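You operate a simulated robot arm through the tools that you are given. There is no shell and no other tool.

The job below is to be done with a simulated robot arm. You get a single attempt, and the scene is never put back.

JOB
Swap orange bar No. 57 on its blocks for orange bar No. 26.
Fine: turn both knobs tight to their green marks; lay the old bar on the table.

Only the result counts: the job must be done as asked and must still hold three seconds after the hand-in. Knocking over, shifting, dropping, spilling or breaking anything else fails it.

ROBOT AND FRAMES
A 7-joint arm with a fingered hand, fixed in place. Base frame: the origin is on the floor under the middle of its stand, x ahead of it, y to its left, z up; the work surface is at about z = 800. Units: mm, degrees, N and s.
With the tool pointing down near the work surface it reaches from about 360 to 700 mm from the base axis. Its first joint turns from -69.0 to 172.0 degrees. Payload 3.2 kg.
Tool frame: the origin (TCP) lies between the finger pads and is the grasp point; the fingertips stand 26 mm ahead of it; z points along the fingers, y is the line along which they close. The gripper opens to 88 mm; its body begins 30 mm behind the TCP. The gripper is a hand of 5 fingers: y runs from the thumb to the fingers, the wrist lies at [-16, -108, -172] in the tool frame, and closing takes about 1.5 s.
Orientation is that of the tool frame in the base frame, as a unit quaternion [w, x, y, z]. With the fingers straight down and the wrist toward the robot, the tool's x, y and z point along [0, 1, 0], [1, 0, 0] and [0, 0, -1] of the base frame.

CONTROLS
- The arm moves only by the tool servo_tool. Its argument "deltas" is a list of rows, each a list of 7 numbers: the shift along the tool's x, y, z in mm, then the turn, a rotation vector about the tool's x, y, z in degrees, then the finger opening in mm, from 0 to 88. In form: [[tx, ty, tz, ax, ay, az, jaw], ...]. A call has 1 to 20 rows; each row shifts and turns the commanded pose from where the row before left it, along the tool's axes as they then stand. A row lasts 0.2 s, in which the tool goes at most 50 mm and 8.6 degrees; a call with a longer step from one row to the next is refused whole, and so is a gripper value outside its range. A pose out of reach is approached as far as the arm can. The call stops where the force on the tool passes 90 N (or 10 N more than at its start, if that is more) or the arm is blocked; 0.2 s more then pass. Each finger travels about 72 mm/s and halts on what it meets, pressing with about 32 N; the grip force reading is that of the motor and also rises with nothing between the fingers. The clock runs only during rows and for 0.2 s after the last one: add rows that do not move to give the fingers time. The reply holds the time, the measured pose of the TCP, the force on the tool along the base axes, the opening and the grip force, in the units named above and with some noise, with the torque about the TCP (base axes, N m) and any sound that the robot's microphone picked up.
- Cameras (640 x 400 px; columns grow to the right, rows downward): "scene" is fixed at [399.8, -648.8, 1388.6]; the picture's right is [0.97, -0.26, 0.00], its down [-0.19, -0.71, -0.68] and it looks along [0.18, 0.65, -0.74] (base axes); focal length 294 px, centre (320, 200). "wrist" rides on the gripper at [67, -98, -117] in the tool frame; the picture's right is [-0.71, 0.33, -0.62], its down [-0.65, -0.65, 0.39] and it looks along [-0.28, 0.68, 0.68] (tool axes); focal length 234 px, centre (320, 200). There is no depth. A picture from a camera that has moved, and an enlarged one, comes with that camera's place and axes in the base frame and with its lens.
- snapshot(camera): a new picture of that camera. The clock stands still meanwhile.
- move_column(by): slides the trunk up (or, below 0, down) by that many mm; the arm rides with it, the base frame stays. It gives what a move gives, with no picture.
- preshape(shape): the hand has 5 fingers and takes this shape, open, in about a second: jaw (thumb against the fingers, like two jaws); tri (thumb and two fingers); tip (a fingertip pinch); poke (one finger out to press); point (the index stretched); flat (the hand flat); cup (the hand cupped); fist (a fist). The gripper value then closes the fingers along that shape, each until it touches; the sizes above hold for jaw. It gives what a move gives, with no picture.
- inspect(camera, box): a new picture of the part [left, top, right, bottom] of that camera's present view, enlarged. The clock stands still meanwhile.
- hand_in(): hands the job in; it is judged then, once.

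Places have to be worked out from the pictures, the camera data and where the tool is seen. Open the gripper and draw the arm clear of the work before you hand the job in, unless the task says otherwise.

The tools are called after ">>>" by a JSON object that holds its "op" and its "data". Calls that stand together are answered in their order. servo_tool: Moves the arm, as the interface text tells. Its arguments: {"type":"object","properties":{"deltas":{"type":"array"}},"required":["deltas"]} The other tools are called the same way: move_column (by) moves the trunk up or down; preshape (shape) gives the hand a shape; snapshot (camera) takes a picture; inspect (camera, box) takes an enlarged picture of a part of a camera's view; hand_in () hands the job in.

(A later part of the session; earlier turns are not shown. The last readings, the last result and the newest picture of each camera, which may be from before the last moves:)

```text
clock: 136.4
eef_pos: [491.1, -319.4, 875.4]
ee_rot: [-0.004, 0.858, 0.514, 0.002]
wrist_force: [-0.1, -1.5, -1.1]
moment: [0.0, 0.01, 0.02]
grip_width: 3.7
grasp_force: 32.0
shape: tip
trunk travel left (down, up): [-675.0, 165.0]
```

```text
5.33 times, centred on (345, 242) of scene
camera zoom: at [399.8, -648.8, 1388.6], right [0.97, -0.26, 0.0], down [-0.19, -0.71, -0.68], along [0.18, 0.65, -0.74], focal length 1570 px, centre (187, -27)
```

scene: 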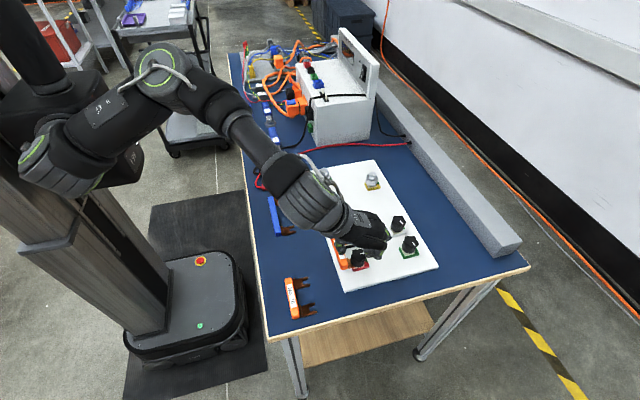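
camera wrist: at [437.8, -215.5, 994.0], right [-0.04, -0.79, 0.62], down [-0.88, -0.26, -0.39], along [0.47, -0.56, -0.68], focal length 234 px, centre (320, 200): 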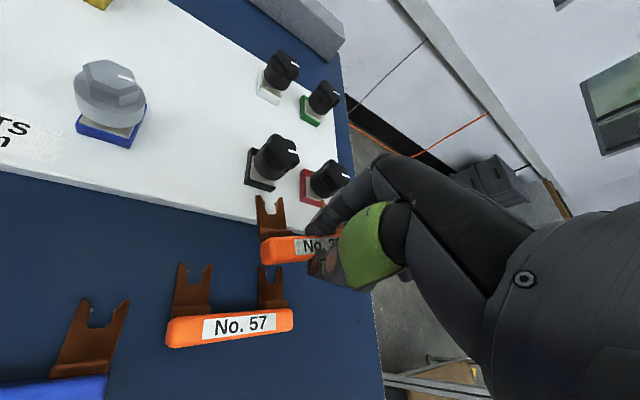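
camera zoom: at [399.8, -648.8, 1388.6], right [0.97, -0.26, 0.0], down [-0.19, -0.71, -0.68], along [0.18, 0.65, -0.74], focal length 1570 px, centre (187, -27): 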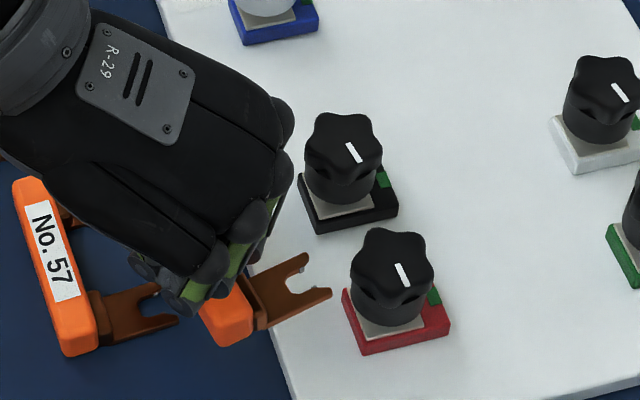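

The bar has pitched tips-up in the two-point pinch. I'll carry it back to the free spot near (412, -385) and set it down.

>>> {"op": "servo_tool", "data": {"deltas": [[-23.9, -9.7, 0, 0, 0, 0, 0], [-23.9, -9.7, 0, 0, 0, 0, 0], [-23.8, -9.6, 0, 0, 0, 0, 0], [-23.8, -9.6, 0, 0, 0, 0, 0], [0, 0, 0, 0, 0, 0, 0], [0, 0, 10, 0, 0, 0, 0], [0, 0, 10, 0, 0, 0, 0], [0, 0, 8, 0, 0, 0, 0], [0, 0, 4, 0, 0, 0, 0], [0, 0, 0, 0, 0, 0, 0]]}}

>>> {"op": "snapshot", "data": {"camera": "wrist"}}

>>> {"op": "inspect", "data": {"camera": "scene", "box": [265, 240, 365, 320]}}

```text
clock: 138.6
eef_pos: [412.1, -386.9, 843.7]
ee_rot: [-0.004, 0.858, 0.514, 0.003]
wrist_force: [0.1, -0.3, -0.2]
moment: [-0.03, 0.0, -0.01]
grip_width: 3.5
grasp_force: 32.3
shape: tip
trunk travel left (down, up): [-675.0, 165.0]
```

```text
taken
camera wrist: at [357.9, -281.6, 962.3], right [-0.04, -0.79, 0.62], down [-0.88, -0.26, -0.39], along [0.47, -0.56, -0.68], focal length 234 px, centre (320, 200)
```

wrist: 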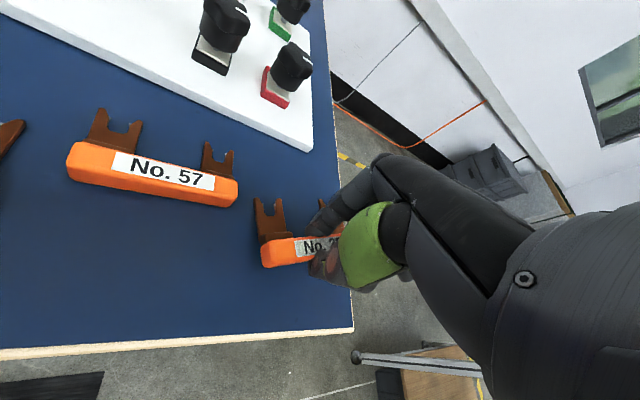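

```text
5.00 times, centred on (315, 280) of scene
camera zoom: at [399.8, -648.8, 1388.6], right [0.97, -0.26, 0.0], down [-0.19, -0.71, -0.68], along [0.18, 0.65, -0.74], focal length 1472 px, centre (345, -200)
```

zoom: 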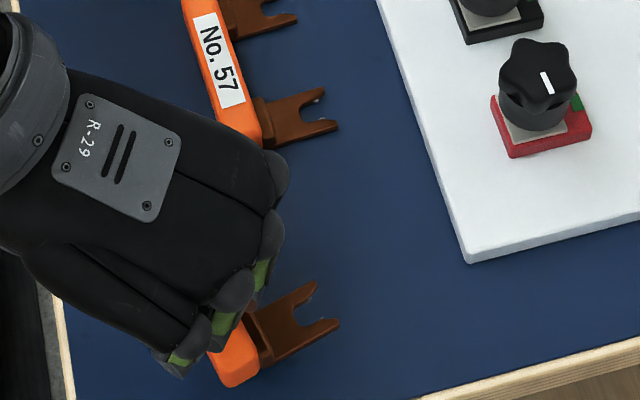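

Now I'll lower it gently in 1 mm steps until it touches the table.

>>> {"op": "servo_tool", "data": {"deltas": [[0, 0, 2, 0, 0, 0, 0], [0, 0, 2, 0, 0, 0, 0], [0, 0, 2, 0, 0, 0, 0], [0, 0, 2, 0, 0, 0, 0], [0, 0, 1.5, 0, 0, 0, 0], [0, 0, 0, 0, 0, 0, 0]]}}

```text
clock: 140.0
eef_pos: [413.5, -385.0, 834.8]
ee_rot: [-0.004, 0.858, 0.514, 0.002]
wrist_force: [0.7, 0.2, -1.0]
moment: [-0.03, 0.03, 0.02]
grip_width: 3.2
grasp_force: 32.4
shape: tip
trunk travel left (down, up): [-675.0, 165.0]
```

>>> {"op": "servo_tool", "data": {"deltas": [[0, 0, 1.5, 0, 0, 0, 0], [0, 0, 1.5, 0, 0, 0, 0], [0, 0, 1.5, 0, 0, 0, 0], [0, 0, 1, 0, 0, 0, 0], [0, 0, 0, 0, 0, 0, 0]]}}

```text
clock: 141.2
eef_pos: [413.5, -383.8, 829.0]
ee_rot: [-0.003, 0.858, 0.514, 0.002]
wrist_force: [-1.6, -0.7, 5.9]
moment: [0.02, 0.09, -0.04]
grip_width: 3.2
grasp_force: 31.9
shape: tip
trunk travel left (down, up): [-675.0, 165.0]
```

Touching the table with 6 N. I'll open, lift away, and bring the hand to yaw 0 for a look.

>>> {"op": "servo_tool", "data": {"deltas": [[0, 0, 0, 0, 0, 0, 8], [0, 0, 0, 0, 0, 0, 20], [0, 0, 0, 0, 0, 0, 32], [0, 0, 0, 0, 0, 0, 44], [0, 0, 0, 0, 0, 0, 50], [0, 0, -5, 0, 0, 0, 50], [0, 0, -15, 0, 0, 0, 50], [0, 0, -30, 0, 0, 0, 50], [0, 0, -30, 0, 0, -7, 50], [0, 0, 0, 0, 0, -7, 50], [0, 0, 0, 0, 0, -7, 50], [0, 0, 0, 0, 0, -7, 50], [0, 0, 0, 0, 0, 0, 50]]}}

>>> {"op": "preshape", "data": {"shape": "tri"}}

>>> {"op": "snapshot", "data": {"camera": "wrist"}}

>>> {"op": "inspect", "data": {"camera": "scene", "box": [255, 240, 355, 320]}}

```text
clock: 144.0
eef_pos: [412.3, -384.5, 906.9]
ee_rot: [-0.004, 0.707, 0.707, 0.003]
wrist_force: [-0.1, -0.6, 0.5]
moment: [-0.02, 0.0, -0.03]
grip_width: 49.3
grasp_force: 0.0
shape: tip
trunk travel left (down, up): [-675.0, 165.0]
```

```text
clock: 144.9
eef_pos: [412.3, -384.7, 907.5]
ee_rot: [-0.004, 0.708, 0.706, 0.003]
wrist_force: [-0.2, 0.5, -0.7]
moment: [0.01, 0.01, -0.01]
grip_width: 87.8
grasp_force: 0.1
shape: tri
trunk travel left (down, up): [-675.0, 165.0]
```

```text
taken
camera wrist: at [315.2, -319.3, 1025.2], right [0.33, -0.71, 0.62], down [-0.66, -0.64, -0.39], along [0.68, -0.27, -0.68], focal length 234 px, centre (320, 200)
```

wrist: 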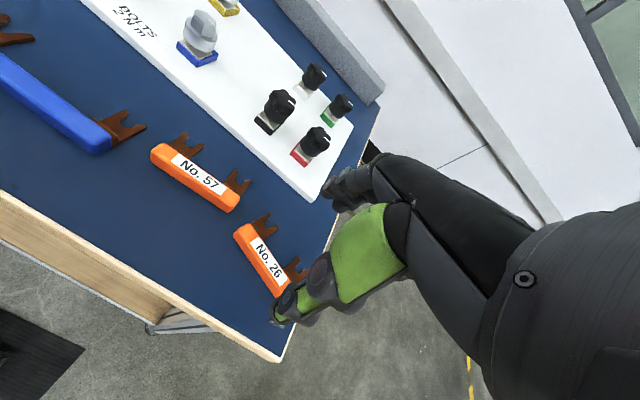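

```text
5.00 times, centred on (305, 280) of scene
camera zoom: at [399.8, -648.8, 1388.6], right [0.97, -0.26, 0.0], down [-0.19, -0.71, -0.68], along [0.18, 0.65, -0.74], focal length 1472 px, centre (395, -200)
```

zoom: 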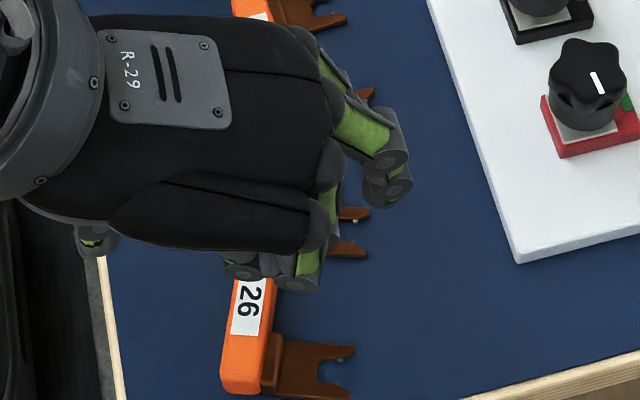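

Bar 26 lies flat on the table, rotated a bit clockwise. I'll zoom in to measure its position and yaw.

>>> {"op": "inspect", "data": {"camera": "wrist", "box": [210, 195, 330, 315]}}

```text
3.33 times, centred on (270, 255) of wrist
camera zoom: at [315.2, -319.3, 1025.2], right [0.33, -0.71, 0.62], down [-0.66, -0.64, -0.39], along [0.68, -0.27, -0.68], focal length 781 px, centre (487, 17)
```

zoom: 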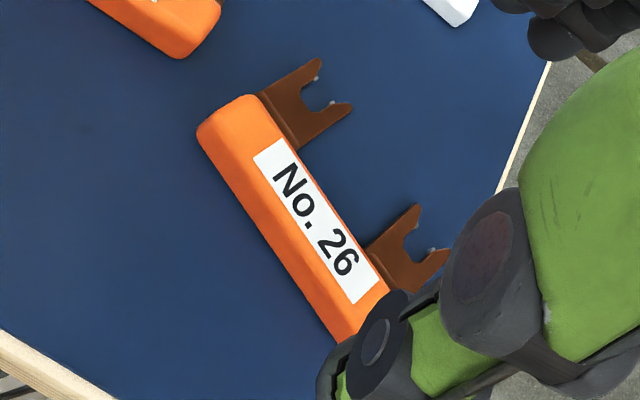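

Bar 26's centre is about (413.7, -385.4) with yaw ≈ -21.7°. I'll yaw the hand to match so the three-finger grip closes squarely on the handle, then descend part way and check.

>>> {"op": "servo_tool", "data": {"deltas": [[-0.8, 1.4, 0, 0, 0, 7.2, 60], [0, 0, 0, 0, 0, 7.2, 60], [0, 0, 0, 0, 0, 7.3, 60], [0, 0, 15, 0, 0, 0, 56], [0, 0, 15, 0, 0, 0, 50], [0, 0, 15, 0, 0, 0, 50], [0, 0, 0, 0, 0, 0, 50], [0, 0, 0, 0, 0, 0, 50]]}}

>>> {"op": "inspect", "data": {"camera": "wrist", "box": [220, 150, 380, 310]}}

```text
clock: 146.7
eef_pos: [413.9, -384.8, 863.5]
ee_rot: [-0.005, 0.828, 0.561, 0.003]
wrist_force: [-0.1, 0.3, 0.1]
moment: [0.03, -0.02, 0.0]
grip_width: 50.5
grasp_force: 0.1
shape: tri
trunk travel left (down, up): [-675.0, 165.0]
```

```text
2.50 times, centred on (300, 230) of wrist
camera zoom: at [348.3, -287.2, 981.2], right [0.05, -0.79, 0.62], down [-0.85, -0.36, -0.39], along [0.53, -0.5, -0.68], focal length 585 px, centre (370, 125)
```

zoom: 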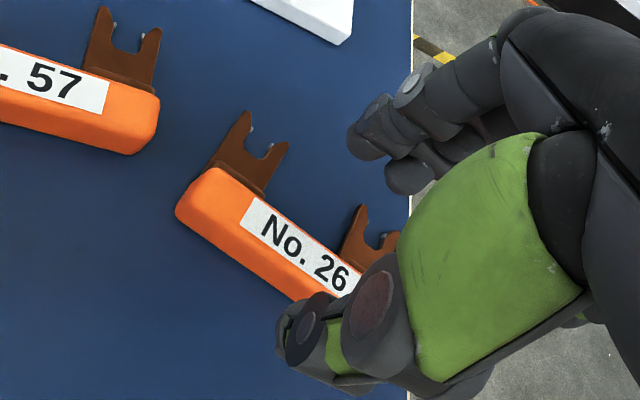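

The hand is now square to the bar within about 1° and centred. I'll descend the rest of the way and close the three-finger grip.

>>> {"op": "servo_tool", "data": {"deltas": [[0, 0, 10, 0, 0, 0, 50], [0, 0, 10, 0, 0, 0, 50], [0, 0, 7, 0, 0, 0, 48], [0, 0, 3, 0, 0, 0, 46], [0, 0, 2, 0, 0, 0, 44], [0, 0, 0, 0, 0, 0, 44]]}}

>>> {"op": "inspect", "data": {"camera": "wrist", "box": [220, 150, 380, 310]}}

```text
clock: 148.1
eef_pos: [414.6, -384.0, 830.6]
ee_rot: [-0.004, 0.828, 0.561, 0.002]
wrist_force: [-0.4, 0.0, -0.3]
moment: [-0.02, 0.03, 0.01]
grip_width: 44.3
grasp_force: 0.0
shape: tri
trunk travel left (down, up): [-675.0, 165.0]
```

```text
2.50 times, centred on (300, 230) of wrist
camera zoom: at [348.5, -287.7, 949.5], right [0.05, -0.79, 0.62], down [-0.85, -0.36, -0.39], along [0.53, -0.5, -0.68], focal length 585 px, centre (370, 125)
```

zoom: 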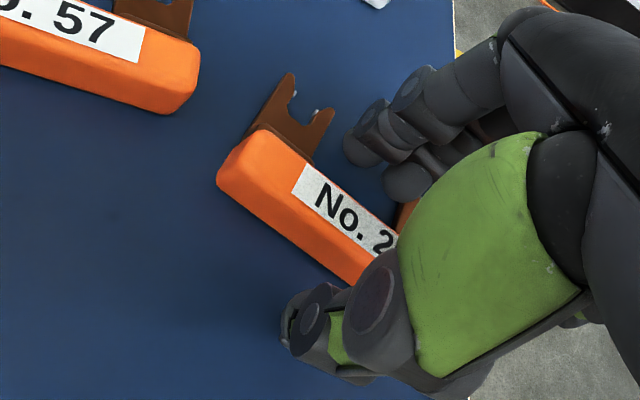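

Fingers straddle the handle's middle. I'll close slowly.

>>> {"op": "servo_tool", "data": {"deltas": [[0, 0, 0, 0, 0, 0, 36], [0, 0, 0, 0, 0, 0, 30], [0, 0, 0, 0, 0, 0, 25], [0, 0, 0, 0, 0, 0, 20], [0, 0, 0, 0, 0, 0, 15], [0, 0, 0, 0, 0, 0, 10], [0, 0, 0, 0, 0, 0, 5], [0, 0, 0, 0, 0, 0, 0], [0, 0, 0, 0, 0, 0, 0]]}}

>>> {"op": "inspect", "data": {"camera": "wrist", "box": [220, 150, 380, 310]}}

```text
clock: 150.1
eef_pos: [414.5, -386.3, 830.7]
ee_rot: [-0.004, 0.828, 0.561, 0.002]
wrist_force: [0.6, 0.5, -0.2]
moment: [0.0, -0.01, -0.01]
grip_width: 11.5
grasp_force: 31.8
shape: tri
trunk travel left (down, up): [-675.0, 165.0]
```

```text
2.50 times, centred on (300, 230) of wrist
camera zoom: at [348.6, -287.8, 949.5], right [0.05, -0.79, 0.62], down [-0.85, -0.36, -0.39], along [0.53, -0.5, -0.68], focal length 585 px, centre (370, 125)
```

zoom: 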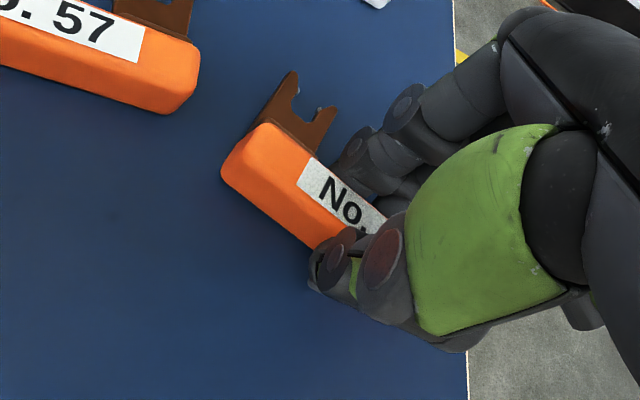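

The three-finger grip took the bar cleanly without twisting it. I'll lift, rotate to yaw 0 and carry it to the pre-insertion point.

>>> {"op": "servo_tool", "data": {"deltas": [[0, 0, -5, 0, 0, 0, 0], [0, 0, -15, 0, 0, 0, 0], [0, 0, -15, 0, 0, 0, 0], [0, 0, -13, 0, 0, 0, 0], [0, 0, 0, 0, 0, -5.4, 0], [0, 0, 0, 0, 0, -5.4, 0], [0, 0, 0, 0, 0, -5.4, 0], [0, 0, 0, 0, 0, -5.4, 0], [16.5, 20, 0, 0, 0, 0, 0], [16.5, 20, 0, 0, 0, 0, 0], [16.5, 20, 0, 0, 0, 0, 0], [16, 20, 0, 0, 0, 0, 0], [0, 0, 0, 0, 0, 0, 0], [0, 0, 0, 0, 0, 0, 0]]}}

>>> {"op": "snapshot", "data": {"camera": "wrist"}}

>>> {"op": "inspect", "data": {"camera": "wrist", "box": [220, 110, 360, 270]}}

>>> {"op": "inspect", "data": {"camera": "scene", "box": [310, 215, 380, 275]}}

```text
clock: 153.1
eef_pos: [495.6, -319.4, 879.9]
ee_rot: [-0.004, 0.708, 0.706, 0.003]
wrist_force: [-0.2, 0.4, -0.4]
moment: [-0.03, -0.02, 0.01]
grip_width: 11.5
grasp_force: 32.2
shape: tri
trunk travel left (down, up): [-675.0, 165.0]
```

```text
taken
camera wrist: at [399.2, -252.9, 997.7], right [0.33, -0.71, 0.62], down [-0.66, -0.64, -0.39], along [0.68, -0.27, -0.68], focal length 234 px, centre (320, 200)
```

wrist: 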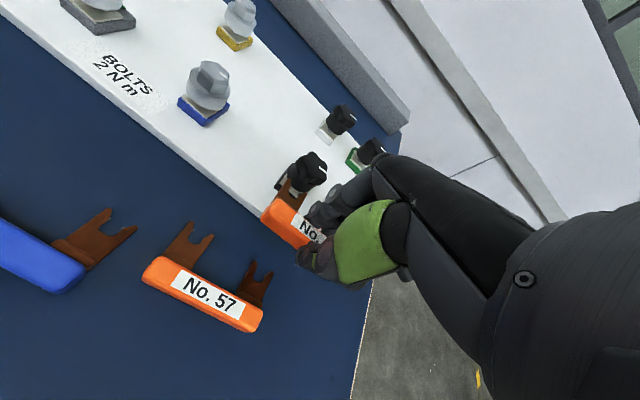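

```text
2.50 times, centred on (290, 190) of wrist
camera zoom: at [399.2, -252.9, 997.7], right [0.33, -0.71, 0.62], down [-0.66, -0.64, -0.39], along [0.68, -0.27, -0.68], focal length 585 px, centre (395, 225)
```

zoom: 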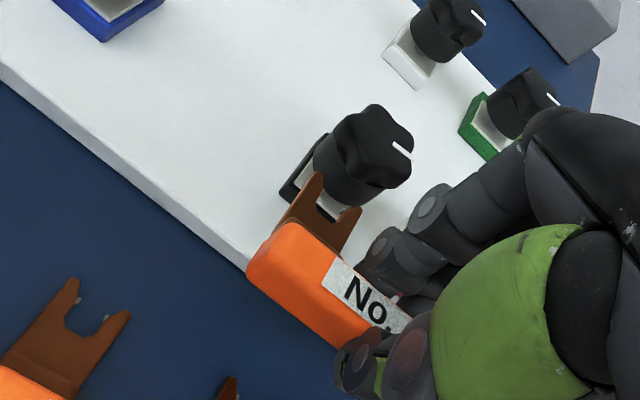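

```text
6.67 times, centred on (345, 245) of scene
camera zoom: at [399.8, -648.8, 1388.6], right [0.97, -0.26, 0.0], down [-0.19, -0.71, -0.68], along [0.18, 0.65, -0.74], focal length 1962 px, centre (153, -100)
```

zoom: 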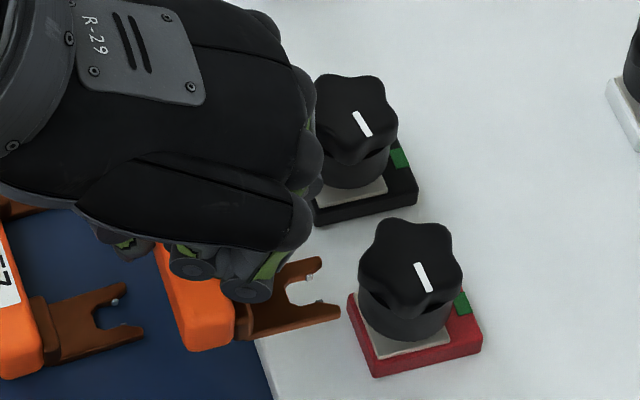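

The bar hangs level and square in front of the studs. I'll zoom in from both cameras to check alignment before lowering.

>>> {"op": "inspect", "data": {"camera": "scene", "box": [330, 245, 370, 275]}}

>>> {"op": "inspect", "data": {"camera": "wrist", "box": [250, 140, 340, 240]}}

```text
13.33 times, centred on (350, 260) of scene
camera zoom: at [399.8, -648.8, 1388.6], right [0.97, -0.26, 0.0], down [-0.19, -0.71, -0.68], along [0.18, 0.65, -0.74], focal length 3925 px, centre (-80, -600)
```

zoom: 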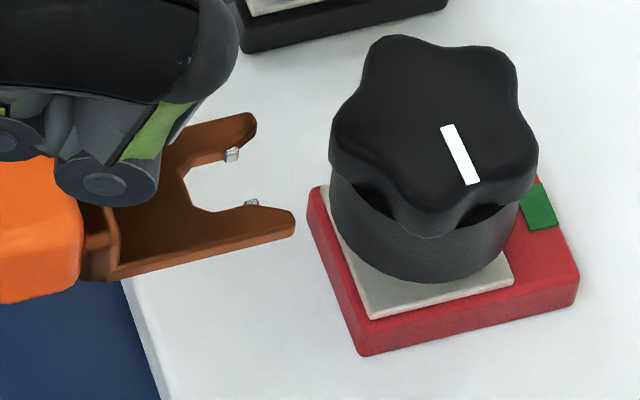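

```text
4.00 times, centred on (295, 190) of wrist
camera zoom: at [399.2, -252.9, 997.7], right [0.33, -0.71, 0.62], down [-0.66, -0.64, -0.39], along [0.68, -0.27, -0.68], focal length 937 px, centre (420, 240)
```

zoom: 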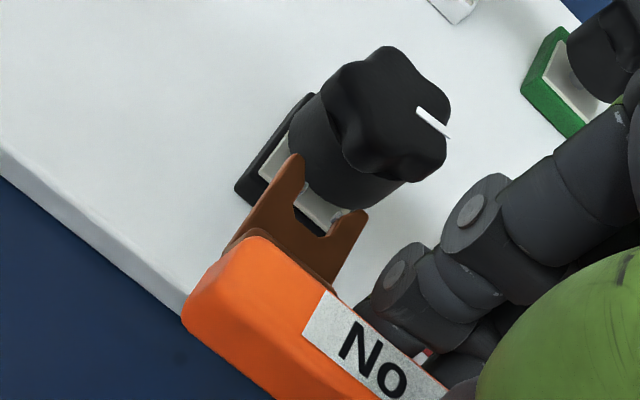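

Both forks are about 2.4 mm too far in +y, and yaw is square. I'll shift -2.4 mm in y and lower 21.5 mm to put the lugs about 1 mm above the block tops, still in front of the knobs.

>>> {"op": "servo_tool", "data": {"deltas": [[-2.4, 0, 5, 0, 0, 0, 0], [0, 0, 5, 0, 0, 0, 0], [0, 0, 5, 0, 0, 0, 0], [0, 0, 4, 0, 0, 0, 0], [0, 0, 2.5, 0, 0, 0, 0], [0, 0, 0, 0, 0, 0, 0], [0, 0, 0, 0, 0, 0, 0]]}}

>>> {"op": "inspect", "data": {"camera": "scene", "box": [330, 245, 370, 275]}}

>>> {"op": "inspect", "data": {"camera": "wrist", "box": [250, 120, 340, 220]}}

```text
clock: 154.7
eef_pos: [493.2, -323.2, 856.5]
ee_rot: [-0.004, 0.708, 0.706, 0.002]
wrist_force: [0.5, 0.3, -1.4]
moment: [0.01, 0.0, -0.01]
grip_width: 11.2
grasp_force: 32.1
shape: tri
trunk travel left (down, up): [-675.0, 165.0]
```

```text
13.33 times, centred on (350, 260) of scene
camera zoom: at [399.8, -648.8, 1388.6], right [0.97, -0.26, 0.0], down [-0.19, -0.71, -0.68], along [0.18, 0.65, -0.74], focal length 3925 px, centre (-80, -600)
```

zoom: 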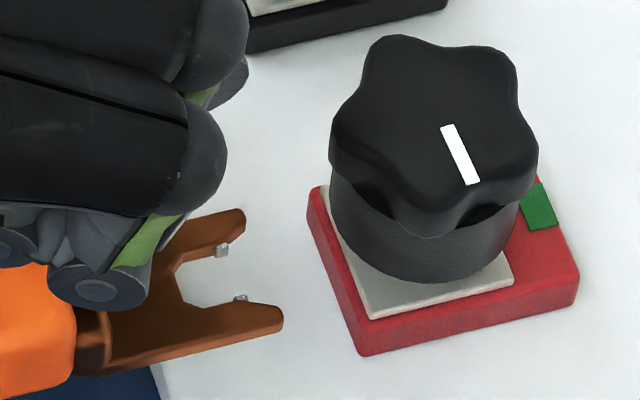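

```text
4.00 times, centred on (295, 170) of wrist
camera zoom: at [397.5, -256.8, 975.6], right [0.33, -0.72, 0.62], down [-0.66, -0.64, -0.39], along [0.68, -0.27, -0.68], focal length 937 px, centre (420, 320)
```

zoom: 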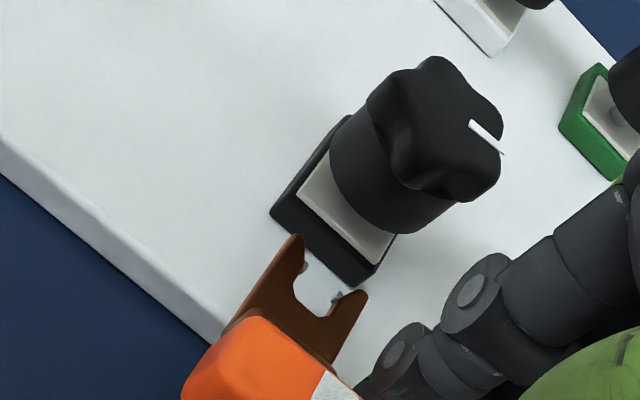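

Now both forks measure about 2 mm too far in -y (it overshot slightly). I'll correct +2 mm and re-measure.

>>> {"op": "servo_tool", "data": {"deltas": [[2.0, 0, -0.4, 0, 0, 0, 0], [0, 0, 0, 0, 0, 0, 0], [0, 0, 0, 0, 0, 0, 0]]}}

>>> {"op": "inspect", "data": {"camera": "scene", "box": [330, 245, 370, 275]}}

>>> {"op": "inspect", "data": {"camera": "wrist", "box": [250, 120, 340, 220]}}

```text
clock: 155.5
eef_pos: [495.1, -321.1, 857.9]
ee_rot: [-0.004, 0.708, 0.706, 0.003]
wrist_force: [0.4, -0.1, -0.2]
moment: [-0.01, -0.01, 0.0]
grip_width: 11.3
grasp_force: 31.7
shape: tri
trunk travel left (down, up): [-675.0, 165.0]
```

```text
13.33 times, centred on (350, 260) of scene
camera zoom: at [399.8, -648.8, 1388.6], right [0.97, -0.26, 0.0], down [-0.19, -0.71, -0.68], along [0.18, 0.65, -0.74], focal length 3925 px, centre (-80, -600)
```

zoom: 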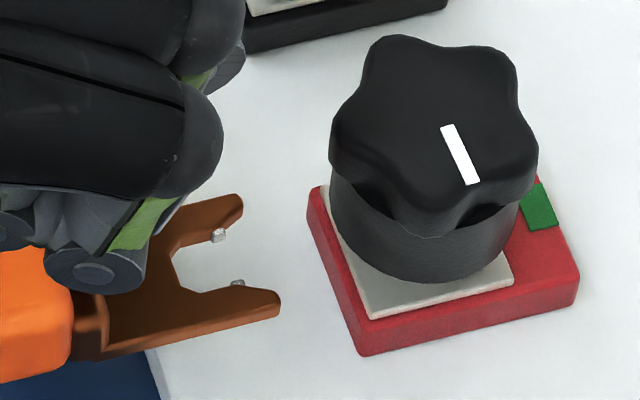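

```text
4.00 times, centred on (295, 170) of wrist
camera zoom: at [397.7, -254.5, 976.3], right [0.33, -0.72, 0.62], down [-0.66, -0.64, -0.39], along [0.68, -0.27, -0.68], focal length 937 px, centre (420, 320)
```

zoom: 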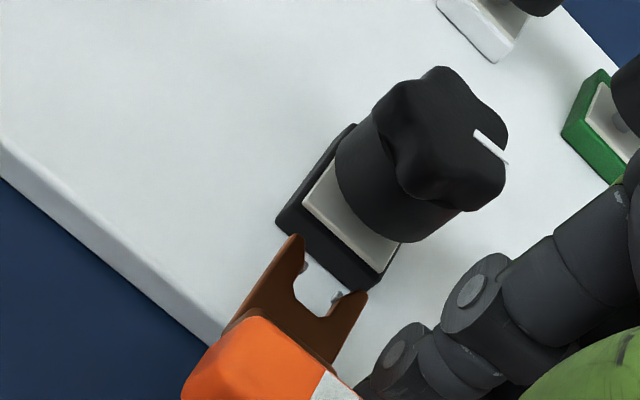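

Both forks are now centred on the studs within about 0.3 mm and square. I'll advance 18 mm.

>>> {"op": "servo_tool", "data": {"deltas": [[0, 3, 0, 0, 0, 0, 0], [0, 3, 0, 0, 0, 0, 0], [0, 3, 0, 0, 0, 0, 0], [0, 3, 0, 0, 0, 0, 0], [0, 3, 0, 0, 0, 0, 0], [0, 3, 0, 0, 0, 0, 0], [0, 0, 0, 0, 0, 0, 0], [0, 0, 0, 0, 0, 0, 0]]}}

>>> {"op": "inspect", "data": {"camera": "scene", "box": [330, 240, 370, 270]}}

>>> {"op": "inspect", "data": {"camera": "wrist", "box": [260, 140, 350, 240]}}

```text
clock: 157.3
eef_pos: [513.7, -321.5, 858.1]
ee_rot: [-0.004, 0.709, 0.706, 0.003]
wrist_force: [0.0, 0.1, -0.7]
moment: [-0.02, 0.0, -0.01]
grip_width: 11.4
grasp_force: 32.2
shape: tri
trunk travel left (down, up): [-675.0, 165.0]
```

```text
13.33 times, centred on (350, 255) of scene
camera zoom: at [399.8, -648.8, 1388.6], right [0.97, -0.26, 0.0], down [-0.19, -0.71, -0.68], along [0.18, 0.65, -0.74], focal length 3925 px, centre (-80, -533)
```

zoom: 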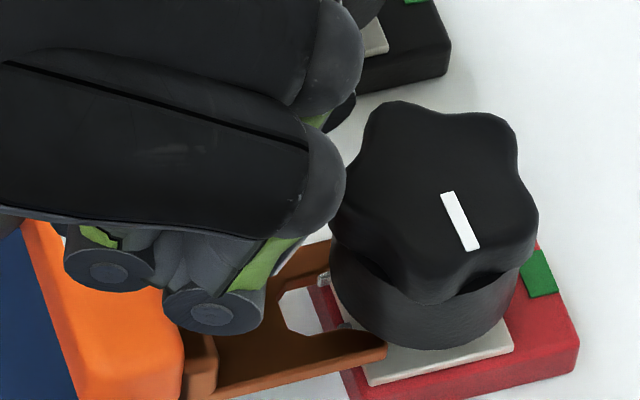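

```text
4.00 times, centred on (305, 190) of wrist
camera zoom: at [415.6, -255.0, 976.6], right [0.33, -0.72, 0.62], down [-0.66, -0.64, -0.39], along [0.68, -0.27, -0.68], focal length 937 px, centre (380, 240)
```

zoom: 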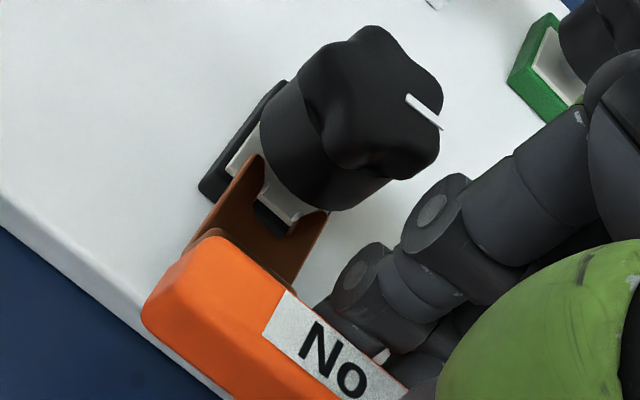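

Alignment is still good with zero force. I'll continue 8 mm in 2 mm steps.

>>> {"op": "servo_tool", "data": {"deltas": [[0, 2, 0, 0, 0, 0, 0], [0, 2, 0, 0, 0, 0, 0], [0, 2, 0, 0, 0, 0, 0], [0, 2, 0, 0, 0, 0, 0], [0, 0, 0, 0, 0, 0, 0]]}}

>>> {"op": "inspect", "data": {"camera": "scene", "box": [330, 240, 370, 270]}}

>>> {"op": "inspect", "data": {"camera": "wrist", "box": [260, 140, 350, 240]}}

```text
clock: 158.5
eef_pos: [521.4, -322.4, 858.5]
ee_rot: [-0.005, 0.708, 0.706, 0.003]
wrist_force: [-1.3, 0.8, -0.9]
moment: [-0.04, -0.03, 0.03]
grip_width: 11.4
grasp_force: 32.4
shape: tri
trunk travel left (down, up): [-675.0, 165.0]
```

```text
13.33 times, centred on (350, 255) of scene
camera zoom: at [399.8, -648.8, 1388.6], right [0.97, -0.26, 0.0], down [-0.19, -0.71, -0.68], along [0.18, 0.65, -0.74], focal length 3925 px, centre (-80, -533)
```

zoom: 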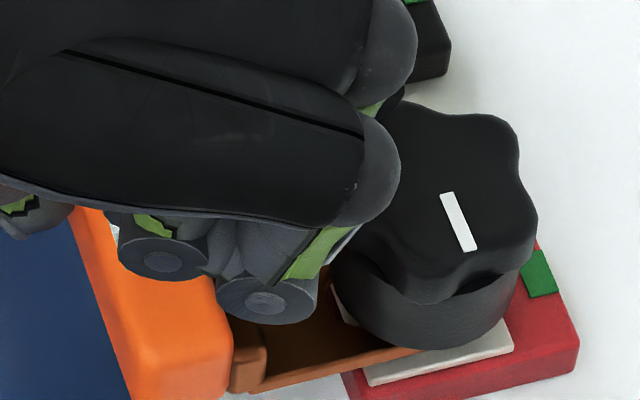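

```text
4.00 times, centred on (305, 190) of wrist
camera zoom: at [423.8, -255.0, 975.9], right [0.33, -0.71, 0.62], down [-0.66, -0.64, -0.39], along [0.68, -0.27, -0.68], focal length 937 px, centre (380, 240)
```

zoom: 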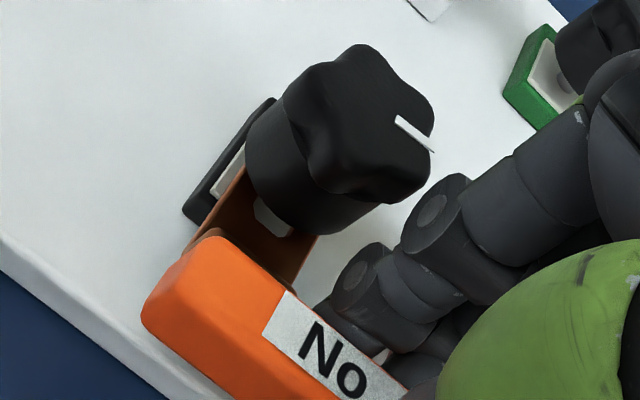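

Still nearly force-free; the forks are passing under both knobs. I'll continue another 6 mm.

>>> {"op": "servo_tool", "data": {"deltas": [[0, 2, 0, 0, 0, 0, 0], [0, 2, 0, 0, 0, 0, 0], [0, 2, 0, 0, 0, 0, 0], [0, 0, 0, 0, 0, 0, 0]]}}

>>> {"op": "inspect", "data": {"camera": "scene", "box": [330, 240, 370, 270]}}

>>> {"op": "inspect", "data": {"camera": "wrist", "box": [260, 140, 350, 240]}}

```text
clock: 159.5
eef_pos: [526.9, -319.6, 857.2]
ee_rot: [-0.005, 0.707, 0.707, 0.003]
wrist_force: [-4.4, 7.0, -0.7]
moment: [-0.03, -0.02, 0.18]
grip_width: 11.2
grasp_force: 31.8
shape: tri
trunk travel left (down, up): [-675.0, 165.0]
```

```text
13.33 times, centred on (350, 255) of scene
camera zoom: at [399.8, -648.8, 1388.6], right [0.97, -0.26, 0.0], down [-0.19, -0.71, -0.68], along [0.18, 0.65, -0.74], focal length 3925 px, centre (-80, -533)
```

zoom: 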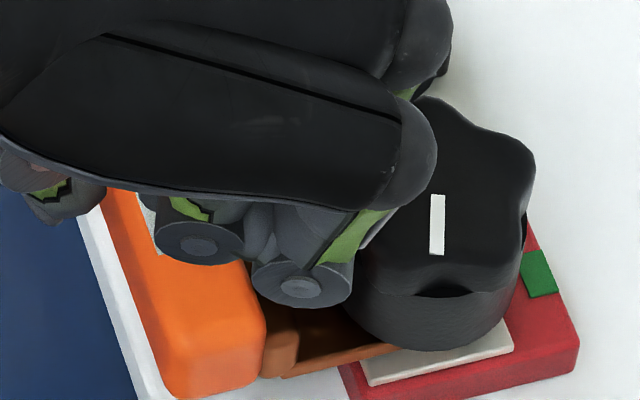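

```text
4.00 times, centred on (305, 190) of wrist
camera zoom: at [429.7, -253.7, 975.5], right [0.33, -0.71, 0.62], down [-0.66, -0.64, -0.39], along [0.68, -0.27, -0.68], focal length 937 px, centre (380, 240)
```

zoom: 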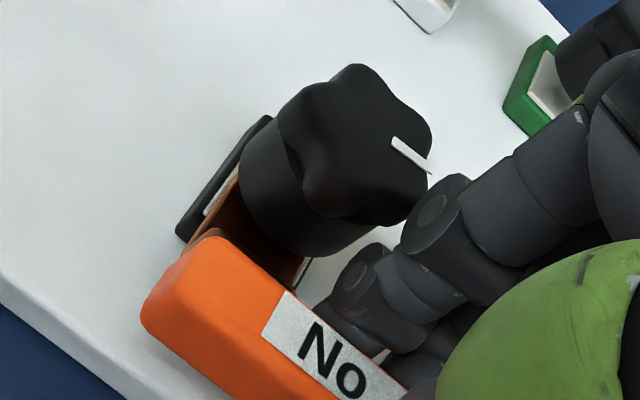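

The middle finger lightly brushes the red knob (7 N) and turned it a little, which is harmless. About 4 mm remain, so I'll push on in 1 mm steps.

>>> {"op": "servo_tool", "data": {"deltas": [[0.3, 1, 0, 0, 0, 0, 0], [0.3, 1, 0, 0, 0, 0, 0], [0, 1, 0, 0, 0, 0, 0], [0, 1, 0, 0, 0, 0, 0], [0, 0, 0, 0, 0, 0, 0]]}}

>>> {"op": "inspect", "data": {"camera": "scene", "box": [330, 240, 370, 270]}}

>>> {"op": "inspect", "data": {"camera": "wrist", "box": [260, 140, 350, 240]}}

```text
clock: 160.7
eef_pos: [529.8, -320.1, 858.5]
ee_rot: [-0.004, 0.708, 0.706, 0.003]
wrist_force: [-4.2, 6.8, -3.3]
moment: [-0.03, 0.07, 0.13]
grip_width: 10.9
grasp_force: 31.6
shape: tri
trunk travel left (down, up): [-675.0, 165.0]
```

```text
13.33 times, centred on (350, 255) of scene
camera zoom: at [399.8, -648.8, 1388.6], right [0.97, -0.26, 0.0], down [-0.19, -0.71, -0.68], along [0.18, 0.65, -0.74], focal length 3925 px, centre (-80, -533)
```

zoom: 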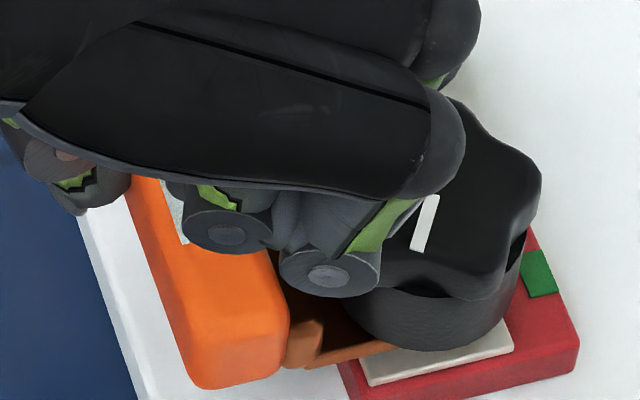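

```text
4.00 times, centred on (305, 190) of wrist
camera zoom: at [434.1, -253.3, 976.3], right [0.33, -0.71, 0.62], down [-0.66, -0.64, -0.39], along [0.68, -0.27, -0.68], focal length 937 px, centre (380, 240)
```

zoom: 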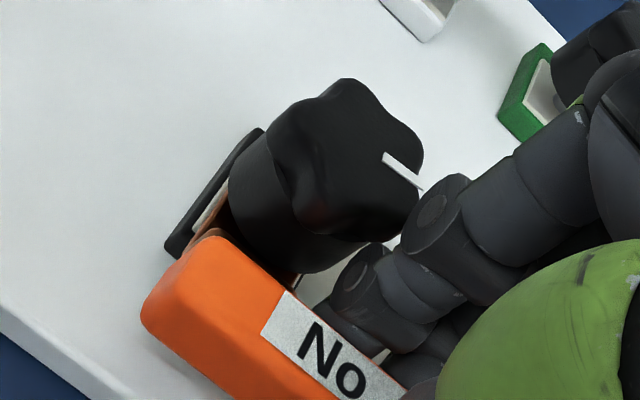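

It's advancing with only about 4 N. I'll push 2 mm more to feel whether the slot roots bottom out on the studs.

>>> {"op": "servo_tool", "data": {"deltas": [[0, 1, 0, 0, 0, 0, 0], [0, 1, 0, 0, 0, 0, 0], [0, 0, 0, 0, 0, 0, 0]]}}

>>> {"op": "inspect", "data": {"camera": "wrist", "box": [240, 140, 360, 260]}}

>>> {"op": "inspect", "data": {"camera": "scene", "box": [326, 220, 382, 275]}}

```text
clock: 161.5
eef_pos: [532.2, -321.6, 858.0]
ee_rot: [-0.003, 0.708, 0.706, 0.003]
wrist_force: [-0.4, 1.5, -0.1]
moment: [-0.01, -0.02, 0.05]
grip_width: 11.6
grasp_force: 32.0
shape: tri
trunk travel left (down, up): [-675.0, 165.0]
```

```text
3.33 times, centred on (300, 200) of wrist
camera zoom: at [435.3, -254.8, 976.4], right [0.33, -0.71, 0.62], down [-0.66, -0.64, -0.39], along [0.68, -0.28, -0.68], focal length 781 px, centre (387, 200)
```

zoom: 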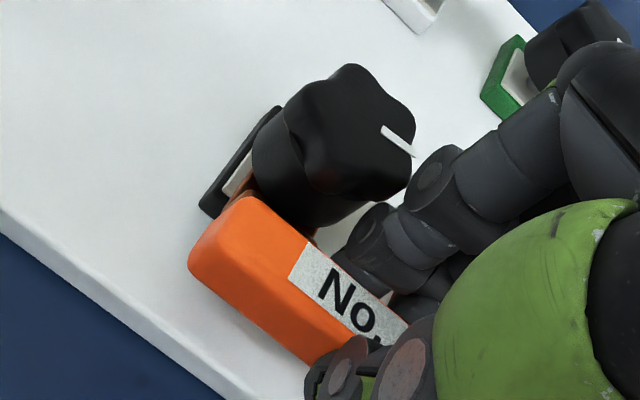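

```text
7.27 times, centred on (354, 248) of scene
camera zoom: at [399.8, -648.8, 1388.6], right [0.97, -0.26, 0.0], down [-0.19, -0.71, -0.68], along [0.18, 0.65, -0.74], focal length 2141 px, centre (73, -146)
```

zoom: 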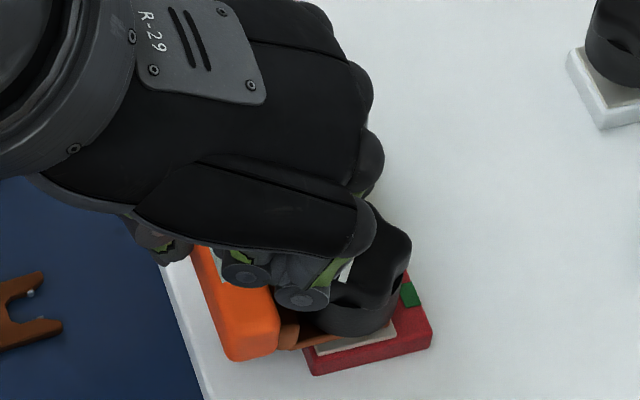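

The forks snapped past the detents (force dropped to zero) and the handle now sits where bar 57's did. I'll lower 1 mm onto the blocks, open just a few millimetres, and lift the fingers straight up.

>>> {"op": "servo_tool", "data": {"deltas": [[0, 0, 0.6, 0, 0, 0, 0], [0, 0, 0.5, 0, 0, 0, 0], [0, 0, 0, 0, 0, 0, 12], [0, 0, 0, 0, 0, 0, 15], [0, 0, 0, 0, 0, 0, 17], [0, 0, 0, 0, 0, 0, 18], [0, 0, 0, 0, 0, 0, 18]]}}

>>> {"op": "inspect", "data": {"camera": "wrist", "box": [240, 140, 360, 260]}}

>>> {"op": "inspect", "data": {"camera": "scene", "box": [326, 220, 382, 275]}}

```text
clock: 163.1
eef_pos: [534.3, -320.4, 857.1]
ee_rot: [-0.005, 0.708, 0.706, 0.004]
wrist_force: [-0.7, 1.1, -0.6]
moment: [0.01, 0.06, 0.07]
grip_width: 17.4
grasp_force: 0.0
shape: tri
trunk travel left (down, up): [-675.0, 165.0]
```

```text
3.33 times, centred on (300, 200) of wrist
camera zoom: at [435.9, -254.6, 975.6], right [0.33, -0.71, 0.62], down [-0.66, -0.64, -0.39], along [0.68, -0.27, -0.68], focal length 781 px, centre (387, 200)
```

zoom: 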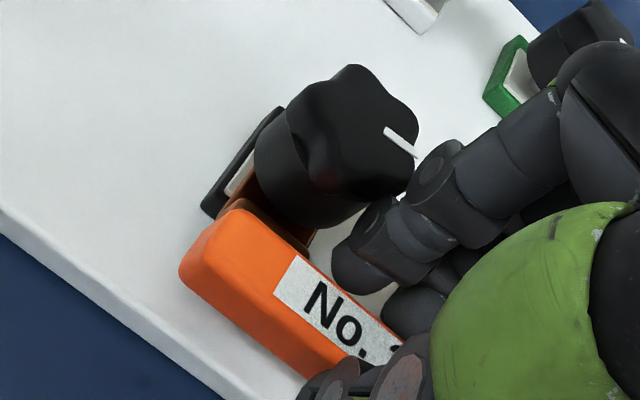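

```text
7.27 times, centred on (354, 248) of scene
camera zoom: at [399.8, -648.8, 1388.6], right [0.97, -0.26, 0.0], down [-0.19, -0.71, -0.68], along [0.18, 0.65, -0.74], focal length 2141 px, centre (73, -146)
```

zoom: 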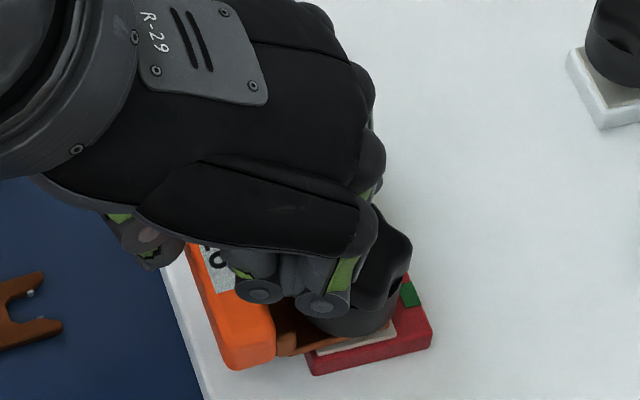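

Released; the handle end drooped a few millimetres as expected while the lugs stay under the knobs. I'll lift the hand straight up slowly.

>>> {"op": "servo_tool", "data": {"deltas": [[0, 0, -2, 0, 0, 0, 18], [0, 0, -3, 0, 0, 0, 18], [0, 0, -4, 0, 0, 0, 18], [0, 0, -5, 0, 0, 0, 18], [0, 0, 0, 0, 0, 0, 18]]}}

>>> {"op": "inspect", "data": {"camera": "wrist", "box": [240, 140, 360, 260]}}

>>> {"op": "inspect", "data": {"camera": "scene", "box": [326, 220, 382, 275]}}

```text
clock: 164.3
eef_pos: [532.6, -318.2, 870.3]
ee_rot: [-0.005, 0.708, 0.706, 0.003]
wrist_force: [-0.8, 4.5, -3.6]
moment: [0.12, 0.09, 0.1]
grip_width: 17.7
grasp_force: 0.1
shape: tri
trunk travel left (down, up): [-675.0, 165.0]
```

```text
3.33 times, centred on (300, 200) of wrist
camera zoom: at [435.5, -253.6, 988.8], right [0.33, -0.71, 0.62], down [-0.66, -0.64, -0.39], along [0.68, -0.27, -0.68], focal length 781 px, centre (387, 200)
```

zoom: 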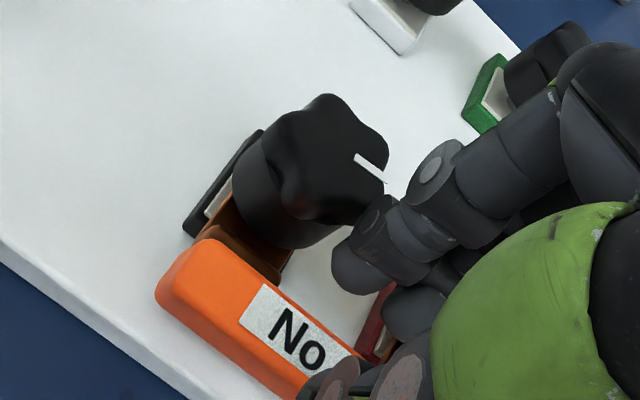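

```text
7.27 times, centred on (354, 248) of scene
camera zoom: at [399.8, -648.8, 1388.6], right [0.97, -0.26, 0.0], down [-0.19, -0.71, -0.68], along [0.18, 0.65, -0.74], focal length 2141 px, centre (73, -146)
```

zoom: 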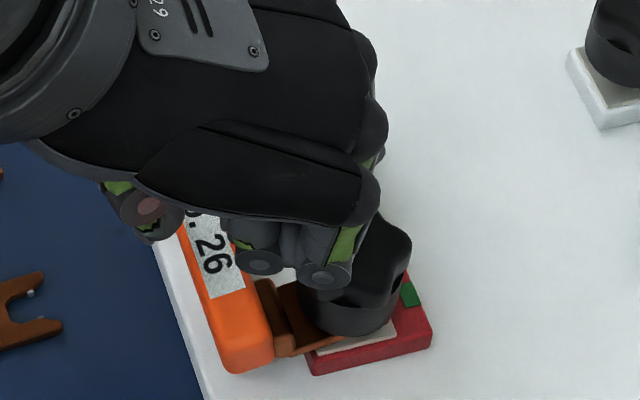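

Light rubbing against the red knob only. I'll continue up to clear everything.

>>> {"op": "servo_tool", "data": {"deltas": [[0, 0, -4, 0, 0, 0, 18], [0, 0, -6, 0, 0, 0, 18], [0, 0, -10, 0, 0, 0, 18], [0, 0, -15, 0, 0, 0, 20], [0, -20, -15, 0, 0, 0, 40], [-20, -40, 0, 0, 0, 0, 60], [-20, -40, 0, 0, 0, 0, 60], [-20, 0, 0, 0, 0, 0, 60], [0, 0, 0, 0, 0, 0, 60]]}}

>>> {"op": "snapshot", "data": {"camera": "wrist"}}

>>> {"op": "inspect", "data": {"camera": "wrist", "box": [210, 90, 350, 220]}}

>>> {"op": "inspect", "data": {"camera": "scene", "box": [326, 220, 382, 275]}}

```text
clock: 166.3
eef_pos: [433.4, -380.6, 920.7]
ee_rot: [-0.003, 0.708, 0.706, 0.003]
wrist_force: [-0.2, 0.2, 0.2]
moment: [0.01, 0.02, -0.01]
grip_width: 59.3
grasp_force: 0.1
shape: tri
trunk travel left (down, up): [-675.0, 165.0]
```

```text
taken
camera wrist: at [337.0, -313.8, 1038.1], right [0.33, -0.71, 0.62], down [-0.66, -0.64, -0.39], along [0.68, -0.27, -0.68], focal length 234 px, centre (320, 200)
```

wrist: 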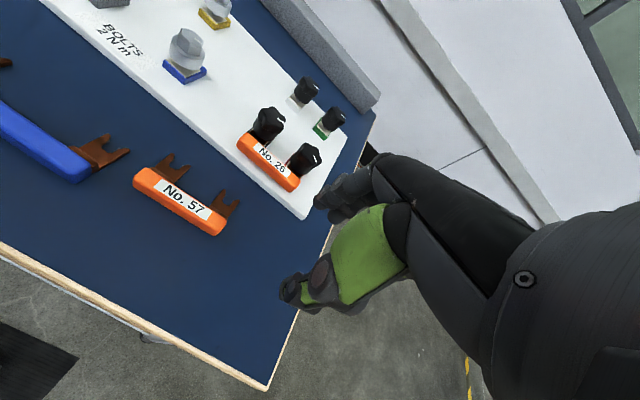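

```text
3.08 times, centred on (280, 155) of wrist
camera zoom: at [337.0, -313.8, 1038.1], right [0.33, -0.71, 0.62], down [-0.66, -0.64, -0.39], along [0.68, -0.27, -0.68], focal length 720 px, centre (443, 338)
```

zoom: 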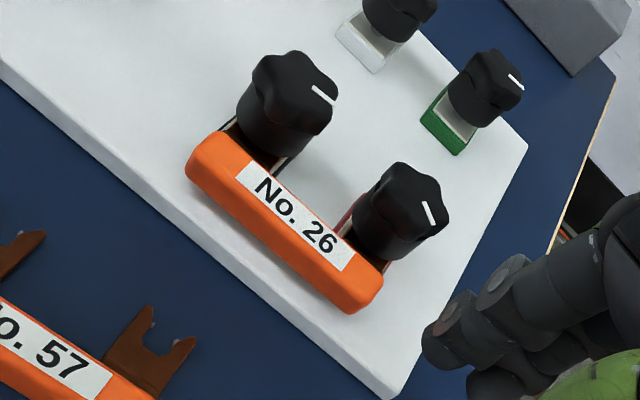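

```text
7.27 times, centred on (354, 248) of scene
camera zoom: at [399.8, -648.8, 1388.6], right [0.97, -0.26, 0.0], down [-0.19, -0.71, -0.68], along [0.18, 0.65, -0.74], focal length 2141 px, centre (73, -146)
```

zoom: 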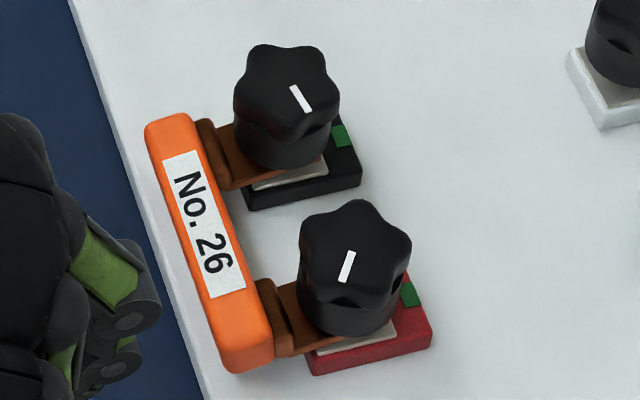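

Bar 26 is under both knobs but crept back about 4 mm when I opened the fingers. I'll form a closed jaw and use the backs of the fingers to press the handle fully home; first I close the hand and look.

>>> {"op": "preshape", "data": {"shape": "jaw"}}

>>> {"op": "servo_tool", "data": {"deltas": [[0, 0, 0, 0, 0, 0, 70], [0, 0, 0, 0, 0, 0, 50], [0, 0, 0, 0, 0, 0, 30], [0, 0, 0, 0, 0, 0, 15], [0, 0, 0, 0, 0, 0, 0], [0, 0, 0, 0, 0, 0, 0], [0, 0, 0, 0, 0, 0, 0], [0, 0, 0, 0, 0, 0, 0]]}}

>>> {"op": "inspect", "data": {"camera": "wrist", "box": [230, 130, 430, 330]}}

>>> {"op": "inspect", "data": {"camera": "scene", "box": [270, 210, 390, 300]}}

```text
clock: 167.2
eef_pos: [434.0, -380.4, 920.0]
ee_rot: [-0.004, 0.709, 0.706, 0.003]
wrist_force: [0.4, -0.1, 0.8]
moment: [-0.01, 0.01, -0.02]
grip_width: 87.8
grasp_force: 0.1
shape: jaw
trunk travel left (down, up): [-675.0, 165.0]
```

```text
clock: 169.0
eef_pos: [435.3, -381.1, 919.3]
ee_rot: [-0.005, 0.708, 0.706, 0.003]
wrist_force: [0.9, 0.3, 0.3]
moment: [0.01, -0.02, 0.02]
grip_width: 0.0
grasp_force: 32.4
shape: jaw
trunk travel left (down, up): [-675.0, 165.0]
```

```text
2.00 times, centred on (330, 230) of wrist
camera zoom: at [337.7, -314.1, 1037.7], right [0.33, -0.72, 0.62], down [-0.66, -0.64, -0.39], along [0.68, -0.27, -0.68], focal length 468 px, centre (300, 140)
```

zoom: 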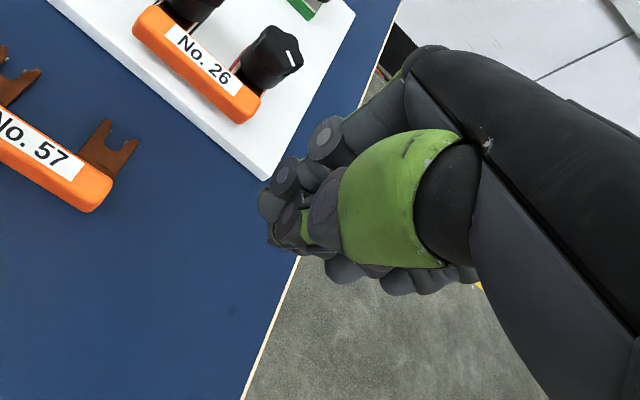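

```text
4.44 times, centred on (330, 255) of scene
camera zoom: at [399.8, -648.8, 1388.6], right [0.97, -0.26, 0.0], down [-0.19, -0.71, -0.68], along [0.18, 0.65, -0.74], focal length 1308 px, centre (276, -44)
```

zoom: 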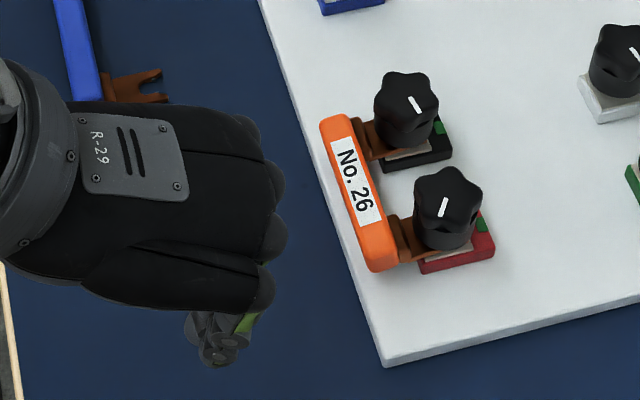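

The closed fingers form a solid block with tips about 26 mm below the TCP. I'll bring them behind bar 26's handle at (490, -320), well above bar 57, with tips at about z=829.

>>> {"op": "servo_tool", "data": {"deltas": [[20, 18, 0, 0, 0, 0, 0], [20, 18, 0, 0, 0, 0, 0], [20.5, 18.5, 0, 0, 0, 0, 0], [0, 0, 20, 0, 0, 0, 0], [0, 0, 20, 0, 0, 0, 0], [0, 0, 15, 0, 0, 0, 0], [0, 0, 9, 0, 0, 0, 0], [0, 0, 0, 0, 0, 0, 0], [0, 0, 0, 0, 0, 0, 0]]}}

>>> {"op": "inspect", "data": {"camera": "wrist", "box": [230, 130, 390, 290]}}

>>> {"op": "inspect", "data": {"camera": "scene", "box": [300, 205, 390, 280]}}

```text
clock: 171.0
eef_pos: [486.9, -318.3, 856.8]
ee_rot: [-0.005, 0.708, 0.706, 0.003]
wrist_force: [0.4, 0.3, -0.2]
moment: [0.01, 0.0, -0.05]
grip_width: 0.0
grasp_force: 31.8
shape: jaw
trunk travel left (down, up): [-675.0, 165.0]
```

```text
2.50 times, centred on (310, 210) of wrist
camera zoom: at [389.3, -252.5, 975.1], right [0.33, -0.72, 0.62], down [-0.66, -0.64, -0.39], along [0.68, -0.27, -0.68], focal length 585 px, centre (345, 175)
```

zoom: 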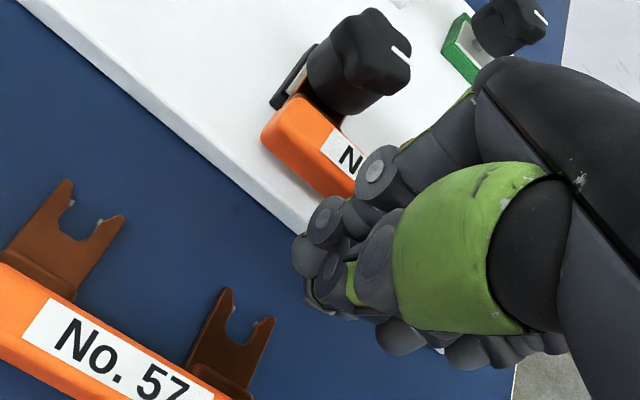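

```text
5.33 times, centred on (345, 242) of scene
camera zoom: at [399.8, -648.8, 1388.6], right [0.97, -0.26, 0.0], down [-0.19, -0.71, -0.68], along [0.18, 0.65, -0.74], focal length 1570 px, centre (187, -27)
```

zoom: 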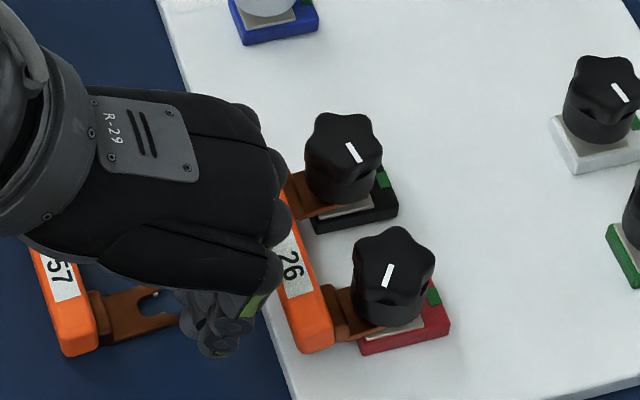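

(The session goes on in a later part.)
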